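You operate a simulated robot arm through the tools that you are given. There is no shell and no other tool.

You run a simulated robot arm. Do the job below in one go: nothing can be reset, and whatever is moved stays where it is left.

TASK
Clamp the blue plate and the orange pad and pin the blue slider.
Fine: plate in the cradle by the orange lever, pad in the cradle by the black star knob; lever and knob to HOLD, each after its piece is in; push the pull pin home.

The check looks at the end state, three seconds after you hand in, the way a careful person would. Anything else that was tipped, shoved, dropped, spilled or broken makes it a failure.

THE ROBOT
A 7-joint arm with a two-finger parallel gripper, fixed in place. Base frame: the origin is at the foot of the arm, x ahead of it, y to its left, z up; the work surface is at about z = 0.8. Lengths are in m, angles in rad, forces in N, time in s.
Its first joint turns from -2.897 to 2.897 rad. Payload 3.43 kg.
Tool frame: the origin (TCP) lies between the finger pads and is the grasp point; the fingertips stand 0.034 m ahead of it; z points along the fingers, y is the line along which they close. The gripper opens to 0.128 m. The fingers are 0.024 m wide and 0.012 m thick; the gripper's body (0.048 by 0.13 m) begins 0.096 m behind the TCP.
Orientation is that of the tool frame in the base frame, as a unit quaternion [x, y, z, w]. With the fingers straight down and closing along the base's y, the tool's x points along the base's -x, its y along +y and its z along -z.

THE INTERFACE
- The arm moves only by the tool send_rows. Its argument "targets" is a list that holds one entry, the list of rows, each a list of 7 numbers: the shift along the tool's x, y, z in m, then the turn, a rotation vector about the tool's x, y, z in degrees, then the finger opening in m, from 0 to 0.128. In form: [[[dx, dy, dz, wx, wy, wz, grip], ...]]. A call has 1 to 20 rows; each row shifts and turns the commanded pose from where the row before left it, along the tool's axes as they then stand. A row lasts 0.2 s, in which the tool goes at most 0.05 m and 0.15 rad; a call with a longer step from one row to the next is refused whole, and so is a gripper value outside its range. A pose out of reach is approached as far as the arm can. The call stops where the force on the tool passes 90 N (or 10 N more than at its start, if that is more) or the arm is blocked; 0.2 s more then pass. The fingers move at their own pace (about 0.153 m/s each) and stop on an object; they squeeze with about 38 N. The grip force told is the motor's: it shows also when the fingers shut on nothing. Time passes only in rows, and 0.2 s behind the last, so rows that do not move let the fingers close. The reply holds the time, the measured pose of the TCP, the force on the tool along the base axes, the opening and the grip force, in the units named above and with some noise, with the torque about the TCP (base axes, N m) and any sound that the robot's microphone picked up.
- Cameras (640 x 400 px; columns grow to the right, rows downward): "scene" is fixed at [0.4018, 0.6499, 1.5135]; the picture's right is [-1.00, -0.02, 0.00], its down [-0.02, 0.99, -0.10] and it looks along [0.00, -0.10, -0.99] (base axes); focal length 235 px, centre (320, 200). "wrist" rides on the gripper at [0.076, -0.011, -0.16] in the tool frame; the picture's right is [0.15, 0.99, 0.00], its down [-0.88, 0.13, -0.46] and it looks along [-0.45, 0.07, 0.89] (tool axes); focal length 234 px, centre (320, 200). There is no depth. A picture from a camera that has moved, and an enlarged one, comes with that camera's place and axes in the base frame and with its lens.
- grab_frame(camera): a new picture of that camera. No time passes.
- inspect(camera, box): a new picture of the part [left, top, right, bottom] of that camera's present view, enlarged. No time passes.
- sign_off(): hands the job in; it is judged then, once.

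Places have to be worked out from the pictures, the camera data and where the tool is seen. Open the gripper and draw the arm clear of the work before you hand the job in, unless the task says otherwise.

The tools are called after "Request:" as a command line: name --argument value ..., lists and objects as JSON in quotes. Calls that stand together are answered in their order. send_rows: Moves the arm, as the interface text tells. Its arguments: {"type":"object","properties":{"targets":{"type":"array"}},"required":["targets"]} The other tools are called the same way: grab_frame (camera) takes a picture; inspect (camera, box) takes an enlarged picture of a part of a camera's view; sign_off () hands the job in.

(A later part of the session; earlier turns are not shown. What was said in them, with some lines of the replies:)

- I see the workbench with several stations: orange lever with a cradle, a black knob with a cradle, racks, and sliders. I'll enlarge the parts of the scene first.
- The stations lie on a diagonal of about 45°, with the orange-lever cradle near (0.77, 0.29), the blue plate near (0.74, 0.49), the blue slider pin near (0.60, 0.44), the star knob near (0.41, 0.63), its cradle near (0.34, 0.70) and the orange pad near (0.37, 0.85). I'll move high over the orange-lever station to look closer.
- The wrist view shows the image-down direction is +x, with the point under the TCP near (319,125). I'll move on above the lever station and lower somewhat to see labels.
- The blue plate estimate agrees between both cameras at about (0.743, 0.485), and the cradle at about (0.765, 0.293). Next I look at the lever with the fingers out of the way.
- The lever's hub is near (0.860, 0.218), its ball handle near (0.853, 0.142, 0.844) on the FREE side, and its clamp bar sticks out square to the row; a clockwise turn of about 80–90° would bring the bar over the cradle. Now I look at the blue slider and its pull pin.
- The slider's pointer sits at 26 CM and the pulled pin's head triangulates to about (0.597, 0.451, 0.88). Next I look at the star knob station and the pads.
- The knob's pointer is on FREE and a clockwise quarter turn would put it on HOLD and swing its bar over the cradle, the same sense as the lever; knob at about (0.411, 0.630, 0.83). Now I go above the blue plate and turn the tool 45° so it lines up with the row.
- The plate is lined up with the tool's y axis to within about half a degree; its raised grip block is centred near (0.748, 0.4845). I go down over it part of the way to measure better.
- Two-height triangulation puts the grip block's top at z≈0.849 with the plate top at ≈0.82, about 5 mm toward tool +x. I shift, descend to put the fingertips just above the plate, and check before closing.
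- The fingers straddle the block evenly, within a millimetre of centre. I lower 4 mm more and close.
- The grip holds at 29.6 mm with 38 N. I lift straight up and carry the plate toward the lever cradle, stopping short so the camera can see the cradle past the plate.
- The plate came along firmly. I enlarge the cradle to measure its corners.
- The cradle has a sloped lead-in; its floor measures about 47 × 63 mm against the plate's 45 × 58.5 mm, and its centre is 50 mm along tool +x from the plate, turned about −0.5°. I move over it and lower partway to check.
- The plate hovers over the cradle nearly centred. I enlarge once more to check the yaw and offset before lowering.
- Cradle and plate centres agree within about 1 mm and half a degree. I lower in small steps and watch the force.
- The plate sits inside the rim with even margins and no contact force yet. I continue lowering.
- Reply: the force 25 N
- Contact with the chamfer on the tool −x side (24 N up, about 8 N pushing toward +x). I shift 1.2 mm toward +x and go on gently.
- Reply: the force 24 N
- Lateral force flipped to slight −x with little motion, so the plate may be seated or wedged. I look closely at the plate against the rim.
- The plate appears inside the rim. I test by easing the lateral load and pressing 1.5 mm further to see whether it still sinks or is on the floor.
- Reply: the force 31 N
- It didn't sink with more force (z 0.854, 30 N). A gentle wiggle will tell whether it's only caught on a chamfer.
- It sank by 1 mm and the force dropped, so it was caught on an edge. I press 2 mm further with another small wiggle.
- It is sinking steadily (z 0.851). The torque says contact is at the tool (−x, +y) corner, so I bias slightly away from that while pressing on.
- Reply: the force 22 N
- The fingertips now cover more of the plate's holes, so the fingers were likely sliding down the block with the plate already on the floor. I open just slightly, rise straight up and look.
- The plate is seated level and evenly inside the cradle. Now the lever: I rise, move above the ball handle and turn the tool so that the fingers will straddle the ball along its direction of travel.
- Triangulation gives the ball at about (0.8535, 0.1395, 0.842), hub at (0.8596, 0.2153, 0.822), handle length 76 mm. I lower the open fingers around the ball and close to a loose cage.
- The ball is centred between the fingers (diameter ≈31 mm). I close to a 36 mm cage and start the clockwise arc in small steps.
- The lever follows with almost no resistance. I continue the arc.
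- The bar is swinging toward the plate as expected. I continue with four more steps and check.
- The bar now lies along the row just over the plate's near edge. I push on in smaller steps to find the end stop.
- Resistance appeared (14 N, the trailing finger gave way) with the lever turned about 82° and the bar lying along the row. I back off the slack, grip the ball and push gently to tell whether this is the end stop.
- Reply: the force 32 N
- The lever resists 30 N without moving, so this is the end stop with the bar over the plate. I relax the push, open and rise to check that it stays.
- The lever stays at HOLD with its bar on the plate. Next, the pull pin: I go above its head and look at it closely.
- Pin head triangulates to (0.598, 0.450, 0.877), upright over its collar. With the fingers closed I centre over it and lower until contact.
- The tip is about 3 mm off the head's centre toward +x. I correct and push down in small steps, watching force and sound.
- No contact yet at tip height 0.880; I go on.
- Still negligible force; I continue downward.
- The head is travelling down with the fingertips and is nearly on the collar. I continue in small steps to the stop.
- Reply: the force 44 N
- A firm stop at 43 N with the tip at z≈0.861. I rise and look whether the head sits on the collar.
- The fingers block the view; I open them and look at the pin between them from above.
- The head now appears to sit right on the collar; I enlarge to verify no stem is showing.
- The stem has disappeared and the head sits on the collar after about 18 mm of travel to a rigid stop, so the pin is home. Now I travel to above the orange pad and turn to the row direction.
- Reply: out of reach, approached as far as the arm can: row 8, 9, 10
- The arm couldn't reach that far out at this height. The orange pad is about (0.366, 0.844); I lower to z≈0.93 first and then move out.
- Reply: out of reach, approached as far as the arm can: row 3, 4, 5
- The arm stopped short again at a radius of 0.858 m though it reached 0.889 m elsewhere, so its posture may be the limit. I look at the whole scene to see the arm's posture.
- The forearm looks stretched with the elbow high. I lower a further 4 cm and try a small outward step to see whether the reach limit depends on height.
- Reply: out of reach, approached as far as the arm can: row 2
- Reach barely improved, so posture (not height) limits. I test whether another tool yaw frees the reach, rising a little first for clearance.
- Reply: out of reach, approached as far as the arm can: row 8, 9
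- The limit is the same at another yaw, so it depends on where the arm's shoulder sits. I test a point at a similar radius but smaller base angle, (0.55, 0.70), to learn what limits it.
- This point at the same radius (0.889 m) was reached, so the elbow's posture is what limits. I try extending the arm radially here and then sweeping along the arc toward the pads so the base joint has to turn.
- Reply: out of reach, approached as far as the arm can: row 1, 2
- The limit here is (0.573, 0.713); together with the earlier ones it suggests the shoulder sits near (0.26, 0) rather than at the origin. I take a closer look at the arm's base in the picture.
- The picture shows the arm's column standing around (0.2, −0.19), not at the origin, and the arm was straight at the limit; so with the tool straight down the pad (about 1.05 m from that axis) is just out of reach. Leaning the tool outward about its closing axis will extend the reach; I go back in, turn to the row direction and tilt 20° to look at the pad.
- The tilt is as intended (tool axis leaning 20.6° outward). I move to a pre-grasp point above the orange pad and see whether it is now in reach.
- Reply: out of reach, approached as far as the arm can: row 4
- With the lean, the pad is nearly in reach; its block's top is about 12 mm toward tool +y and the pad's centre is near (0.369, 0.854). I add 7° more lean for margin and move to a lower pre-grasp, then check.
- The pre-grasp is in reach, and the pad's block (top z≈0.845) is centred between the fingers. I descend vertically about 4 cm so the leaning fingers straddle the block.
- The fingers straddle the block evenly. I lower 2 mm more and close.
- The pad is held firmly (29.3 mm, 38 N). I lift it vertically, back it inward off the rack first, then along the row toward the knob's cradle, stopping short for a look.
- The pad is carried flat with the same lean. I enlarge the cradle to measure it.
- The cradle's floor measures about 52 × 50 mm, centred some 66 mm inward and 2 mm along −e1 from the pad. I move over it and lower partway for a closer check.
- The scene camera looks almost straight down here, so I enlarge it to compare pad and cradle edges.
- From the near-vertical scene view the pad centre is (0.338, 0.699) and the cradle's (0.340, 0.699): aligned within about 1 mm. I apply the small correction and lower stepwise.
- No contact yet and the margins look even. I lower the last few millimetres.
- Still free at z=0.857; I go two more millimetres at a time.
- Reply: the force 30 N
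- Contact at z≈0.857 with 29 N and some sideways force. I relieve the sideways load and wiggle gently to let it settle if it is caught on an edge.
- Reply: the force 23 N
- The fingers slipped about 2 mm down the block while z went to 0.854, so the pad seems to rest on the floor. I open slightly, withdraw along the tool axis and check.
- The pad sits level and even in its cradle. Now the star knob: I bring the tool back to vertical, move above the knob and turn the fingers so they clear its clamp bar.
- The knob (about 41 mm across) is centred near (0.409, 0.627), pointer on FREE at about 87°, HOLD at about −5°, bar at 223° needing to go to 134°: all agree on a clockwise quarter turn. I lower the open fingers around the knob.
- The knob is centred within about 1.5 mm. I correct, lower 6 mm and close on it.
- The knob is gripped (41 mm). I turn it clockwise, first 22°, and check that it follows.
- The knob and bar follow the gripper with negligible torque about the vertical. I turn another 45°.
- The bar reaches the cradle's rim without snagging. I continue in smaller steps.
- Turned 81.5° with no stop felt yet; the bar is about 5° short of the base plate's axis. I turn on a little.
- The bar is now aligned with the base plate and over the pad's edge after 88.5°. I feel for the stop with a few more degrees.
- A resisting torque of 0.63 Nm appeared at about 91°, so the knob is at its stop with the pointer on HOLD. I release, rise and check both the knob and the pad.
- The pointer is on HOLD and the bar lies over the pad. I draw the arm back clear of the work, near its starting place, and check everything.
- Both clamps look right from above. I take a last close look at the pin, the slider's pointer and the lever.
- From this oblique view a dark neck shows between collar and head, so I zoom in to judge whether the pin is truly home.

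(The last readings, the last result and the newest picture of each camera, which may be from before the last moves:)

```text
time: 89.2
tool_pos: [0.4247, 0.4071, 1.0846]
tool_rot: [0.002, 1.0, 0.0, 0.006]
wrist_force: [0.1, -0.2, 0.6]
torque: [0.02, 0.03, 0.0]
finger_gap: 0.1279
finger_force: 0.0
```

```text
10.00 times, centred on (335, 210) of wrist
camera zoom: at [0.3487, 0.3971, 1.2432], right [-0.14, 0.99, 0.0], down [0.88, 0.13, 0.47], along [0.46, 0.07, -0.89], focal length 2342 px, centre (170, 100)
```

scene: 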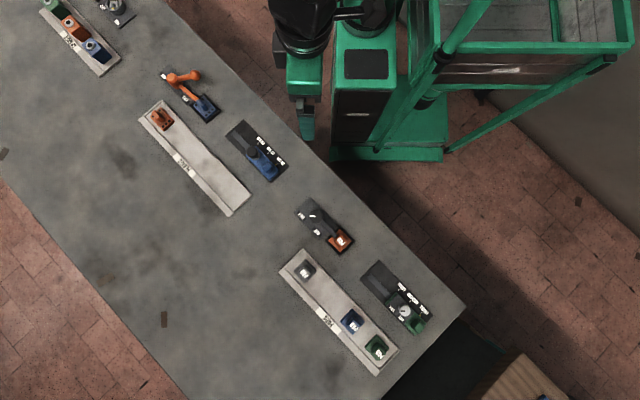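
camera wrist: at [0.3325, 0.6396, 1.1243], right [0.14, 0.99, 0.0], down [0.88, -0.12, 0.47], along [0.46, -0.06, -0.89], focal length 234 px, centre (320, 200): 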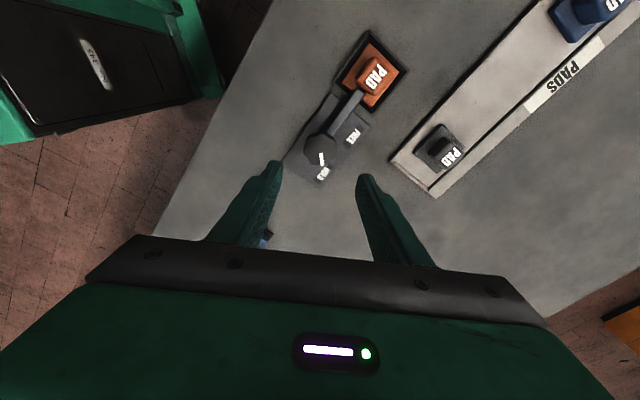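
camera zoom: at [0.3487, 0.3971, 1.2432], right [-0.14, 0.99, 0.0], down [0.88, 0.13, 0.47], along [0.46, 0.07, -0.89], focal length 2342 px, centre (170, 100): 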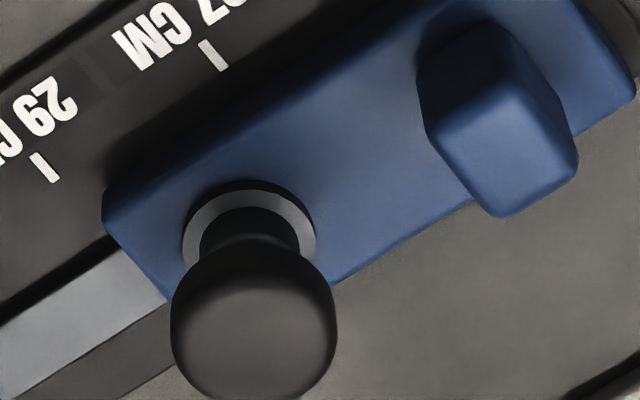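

The neck between collar and head may or may not be normal, so I look at the pin nearly from the side by tilting the camera, staying well back from it.

Request:
send_rows --targets '[[[0, 0, 0, 0, -8, 0, 0.128], [0, 0, 0, 0, -8, 0, 0.128], [0, 0, 0, 0, -8, 0, 0.128], [0, 0, 0, 0, -8, 0, 0.128], [0, 0, 0, 0, -8, 0, 0.128], [0.0208, 0.0078, 0.0364, 0, 0, 0, 0.128], [0.0208, 0.0078, 0.0364, 0, 0, 0, 0.128], [0.0208, 0.0078, 0.0364, 0, 0, 0, 0.128], [0.0208, 0.0078, 0.0364, 0, 0, 0, 0.128], [0, 0, 0, 0, 0, 0, 0.128]]]'

Request:
grab_frame --camera "wrist"

```text
time: 91.4
tool_pos: [0.4561, 0.4381, 0.919]
tool_rot: [0.002, 0.938, 0.0, 0.347]
wrist_force: [0.1, -0.1, -0.1]
torque: [0.01, 0.0, -0.03]
finger_gap: 0.128
finger_force: 0.0
```

```text
taken
camera wrist: at [0.2967, 0.429, 0.9909], right [-0.11, 0.99, -0.09], down [0.37, 0.13, 0.92], along [0.92, 0.06, -0.38], focal length 234 px, centre (320, 200)
```

wrist: 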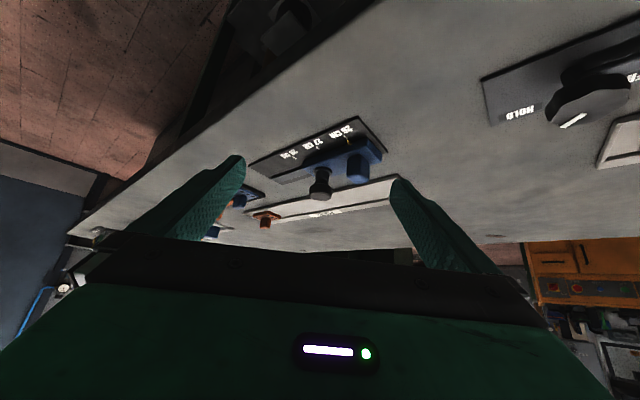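

I zoom in on the pin from this low angle (the picture is upside down, with "up" pointing down in the image).

Request:
inspect --camera "wrist" --box '[290, 150, 350, 210]'

Request:
inspect --camera "wrist" --box '[240, 110, 400, 230]'

```text
6.67 times, centred on (320, 180) of wrist
camera zoom: at [0.2967, 0.429, 0.9909], right [-0.11, 0.99, -0.09], down [0.37, 0.13, 0.92], along [0.92, 0.06, -0.38], focal length 1561 px, centre (320, 333)
```

zoom: 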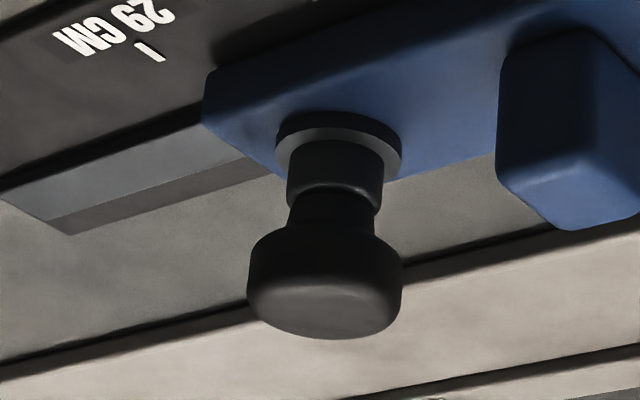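

```text
3.33 times, centred on (320, 170) of wrist
camera zoom: at [0.2967, 0.429, 0.9909], right [-0.11, 0.99, -0.09], down [0.37, 0.13, 0.92], along [0.92, 0.06, -0.38], focal length 781 px, centre (320, 300)
```

zoom: 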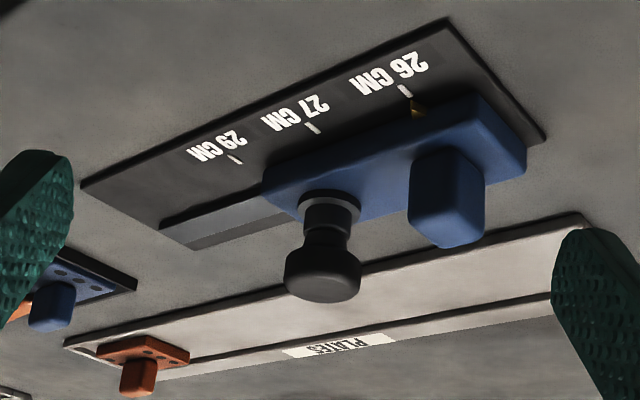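

The side view shows washer, sleeve, a short waist and the head. I enlarge the sleeve/waist area further.

Request:
inspect --camera "wrist" --box '[308, 162, 334, 182]'

```text
16.00 times, centred on (321, 172) of wrist
camera zoom: at [0.2967, 0.429, 0.9909], right [-0.11, 0.99, -0.09], down [0.37, 0.13, 0.92], along [0.92, 0.06, -0.38], focal length 3747 px, centre (304, 648)
```

zoom: 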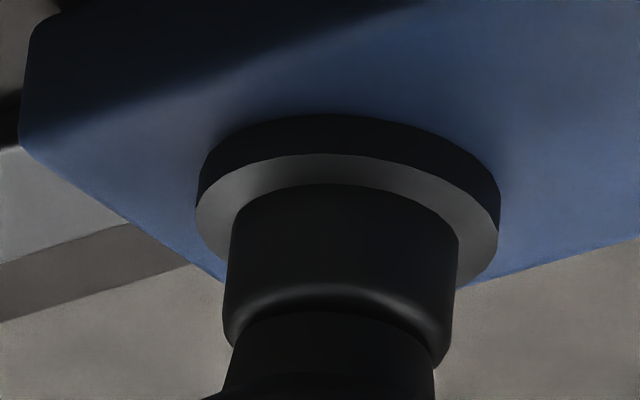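

The neck simply emerges from the sleeve, and the pin had travelled about 18 mm before a hard stop. To be sure it is fully home I go back over it with closed fingers and press once more, firmly.

Request:
send_rows --targets '[[[-0.0208, -0.0078, -0.0364, 0, 0, 0, 0.1], [-0.0208, -0.0078, -0.0364, 0, 0, 0, 0.06], [-0.0208, -0.0078, -0.0364, 0, 0, 0, 0.03], [-0.0208, -0.0078, -0.0364, 0, 0, 0, 0.0], [0, 0, 0, 0, 8, 0, 0.0], [0, 0, 0, 0, 8, 0, 0.0], [0, 0, 0, 0, 8, 0, 0.0], [0, 0, 0, 0, 8, 0, 0.0], [0, 0, 0, 0, 8, 0, 0.0], [-0.043, 0.0107, 0, 0, 0, 0, 0.0], [-0.043, 0.0107, 0, 0, 0, 0, 0.0], [-0.043, 0.0107, 0, 0, 0, 0, 0.0], [-0.043, 0.0107, 0, 0, 0, 0, 0.0], [0, 0, 0.045, 0, 0, 0, 0.0], [0, 0, 0.045, 0, 0, 0, 0.0], [0, 0, 0.045, 0, 0, 0, 0.0], [0, 0, 0, 0, 0, 0, 0.0]]]'

Request:
inspect --camera "wrist" --box '[240, 80, 400, 200]'

```text
time: 95.0
tool_pos: [0.5985, 0.4492, 0.95]
tool_rot: [0.002, 1.0, 0.0, 0.004]
wrist_force: [-0.8, 0.2, -0.2]
torque: [-0.01, -0.01, -0.02]
finger_gap: 0.0
finger_force: 33.1
```

```text
3.33 times, centred on (320, 140) of wrist
camera zoom: at [0.5229, 0.4396, 1.1087], right [-0.14, 0.99, 0.0], down [0.88, 0.13, 0.47], along [0.46, 0.07, -0.88], focal length 781 px, centre (320, 400)
```

zoom: 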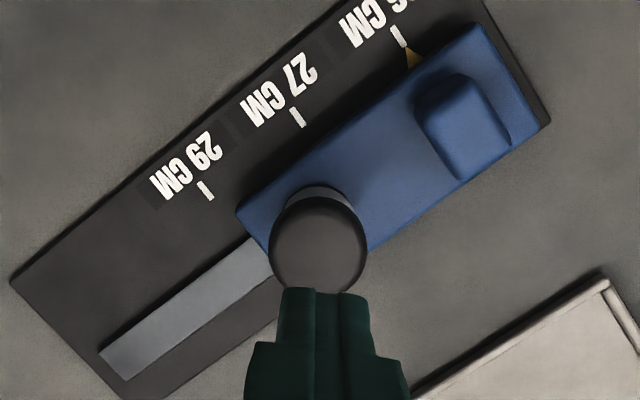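

Centred over the head within 2 mm. I lower to just above it and then press in small steps.

Request:
send_rows --targets '[[[0.0015, 0.0008, 0.03, 0, 0, 0, 0.0], [0, 0, 0.02, 0, 0, 0, 0.0], [0, 0, 0.004, 0, 0, 0, 0.0], [0, 0, 0.002, 0, 0, 0, 0.0], [0, 0, 0, 0, 0, 0, 0.0]]]'

```text
time: 96.2
tool_pos: [0.5983, 0.4514, 0.8953]
tool_rot: [0.003, 1.0, 0.001, 0.006]
wrist_force: [-0.5, -1.6, 5.3]
torque: [-0.06, 0.03, -0.04]
finger_gap: 0.0001
finger_force: 32.7
```

Contact again at the same height (z≈0.895). I press firmly to about 60–70 N to see whether it gives.

Request:
send_rows --targets '[[[0, 0, 0.0025, 0, 0, 0, 0.0], [0, 0, 0.0025, 0, 0, 0, 0.0], [0, 0, 0, 0, 0, 0, 0.0]]]'

```text
time: 97.0
tool_pos: [0.5984, 0.4501, 0.8929]
tool_rot: [0.003, 1.0, 0.002, 0.008]
wrist_force: [-2.7, -12.2, 56.1]
torque: [-0.5, 0.1, 0.01]
finger_gap: 0.0
finger_force: 33.0
```

It holds rigidly at 56 N, so the pin is at its end of travel: home. I rise straight up and draw the arm back clear with the gripper open.

Request:
send_rows --targets '[[[0, 0, -0.015, 0, 0, 0, 0.0], [0, 0, -0.04, 0, 0, 0, 0.0], [0, 0, -0.045, 0, 0, 0, 0.0], [0, 0, -0.045, 0, 0, 0, 0.06], [0, 0, -0.045, 0, 0, 0, 0.128], [0.043, -0.0107, 0, 0, 0, 0, 0.128], [0.043, -0.0107, 0, 0, 0, 0, 0.128], [0.043, -0.0107, 0, 0, 0, 0, 0.128], [0.043, -0.0107, 0, 0, 0, 0, 0.128], [0, 0, 0, 0, 0, 0, 0.128]]]'

Request:
grab_frame --camera "scene"

Request:
inspect --camera "scene" --box '[235, 125, 295, 185]'

Request:
inspect --camera "scene" --box '[290, 190, 370, 260]'

Request:
inspect --camera "scene" --box '[155, 60, 225, 130]'

```text
time: 99.2
tool_pos: [0.4232, 0.4076, 1.0791]
tool_rot: [0.003, 1.0, -0.001, 0.005]
wrist_force: [0.3, 0.4, 1.5]
torque: [-0.02, 0.0, -0.01]
finger_gap: 0.1279
finger_force: 0.1
```

```text
taken
```

scene: 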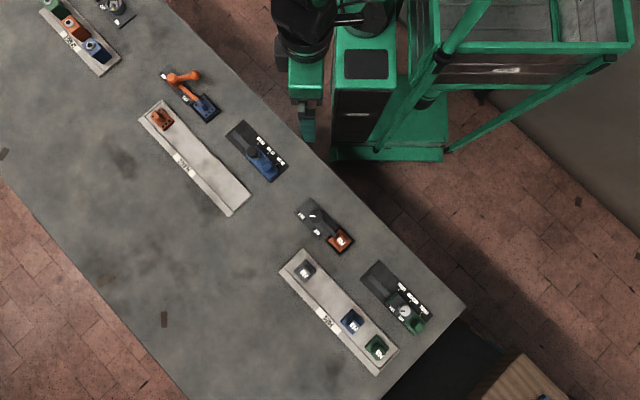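

```text
6.67 times, centred on (265, 155) of scene
camera zoom: at [0.4018, 0.6499, 1.5135], right [-1.0, -0.02, 0.0], down [-0.02, 0.99, -0.1], along [0.0, -0.1, -0.99], focal length 1568 px, centre (687, 500)
```

zoom: 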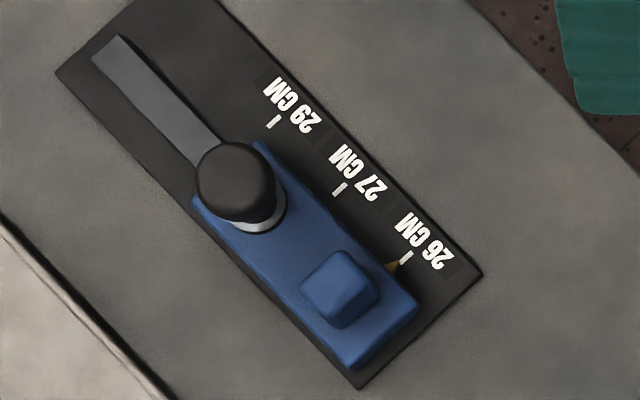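

```text
5.71 times, centred on (330, 225) of scene
camera zoom: at [0.4018, 0.6499, 1.5135], right [-1.0, -0.02, 0.0], down [-0.02, 0.99, -0.1], along [0.0, -0.1, -0.99], focal length 1344 px, centre (263, 57)
```

zoom: 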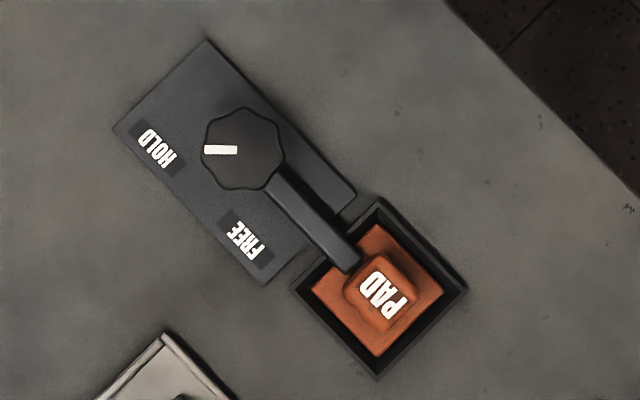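

```text
5.71 times, centred on (190, 95) of scene
camera zoom: at [0.4018, 0.6499, 1.5135], right [-1.0, -0.02, 0.0], down [-0.02, 0.99, -0.1], along [0.0, -0.1, -0.99], focal length 1344 px, centre (1063, 800)
```

zoom: 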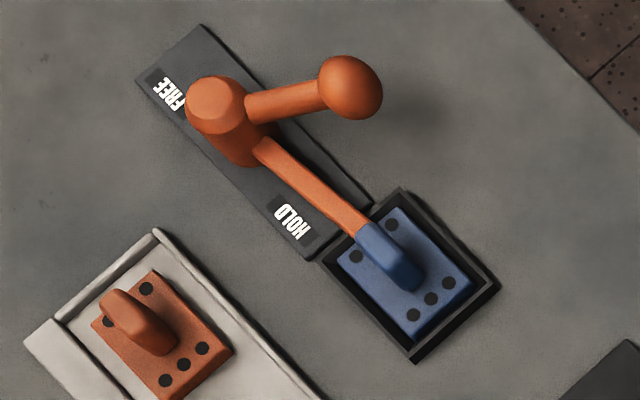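

The end state matches the request:
- The blue plate is in the lever's cradle with the lever at its HOLD stop.
- The orange pad is in the knob's cradle with the pointer on HOLD.
- The pin is pressed to its end stop, and the slider is still at 26 CM.

The other pieces are where they were, and the arm is clear with the gripper open, so I hand in.

Request:
sign_off

```text
The job is handed in.
```

I've handed the job in. From the last pictures, every step you asked for is done; the result of the check hasn't come back.

- **Blue plate:** it sits level in the cradle by the orange lever. I turned the lever about 82° to its stop after the plate was in, and its bar now lies over the plate.
- **Orange pad:** it sits level in the cradle by the black star knob. I turned the knob about 91° to its stop after the pad was in, and its pointer is on HOLD with the bar over the pad. The pad was out of reach with the tool straight down, so I picked it up with the tool leaning outward by about 28°.
- **Pull pin:** it went down about 18 mm to a hard stop and did not give at 56 N. A short neck still shows below its head. I took that as normal because the stop was rigid and the slider is still at 26 CM.

The other plates, pads and sliders look unmoved. The gripper is open and the arm is drawn back near its starting place.
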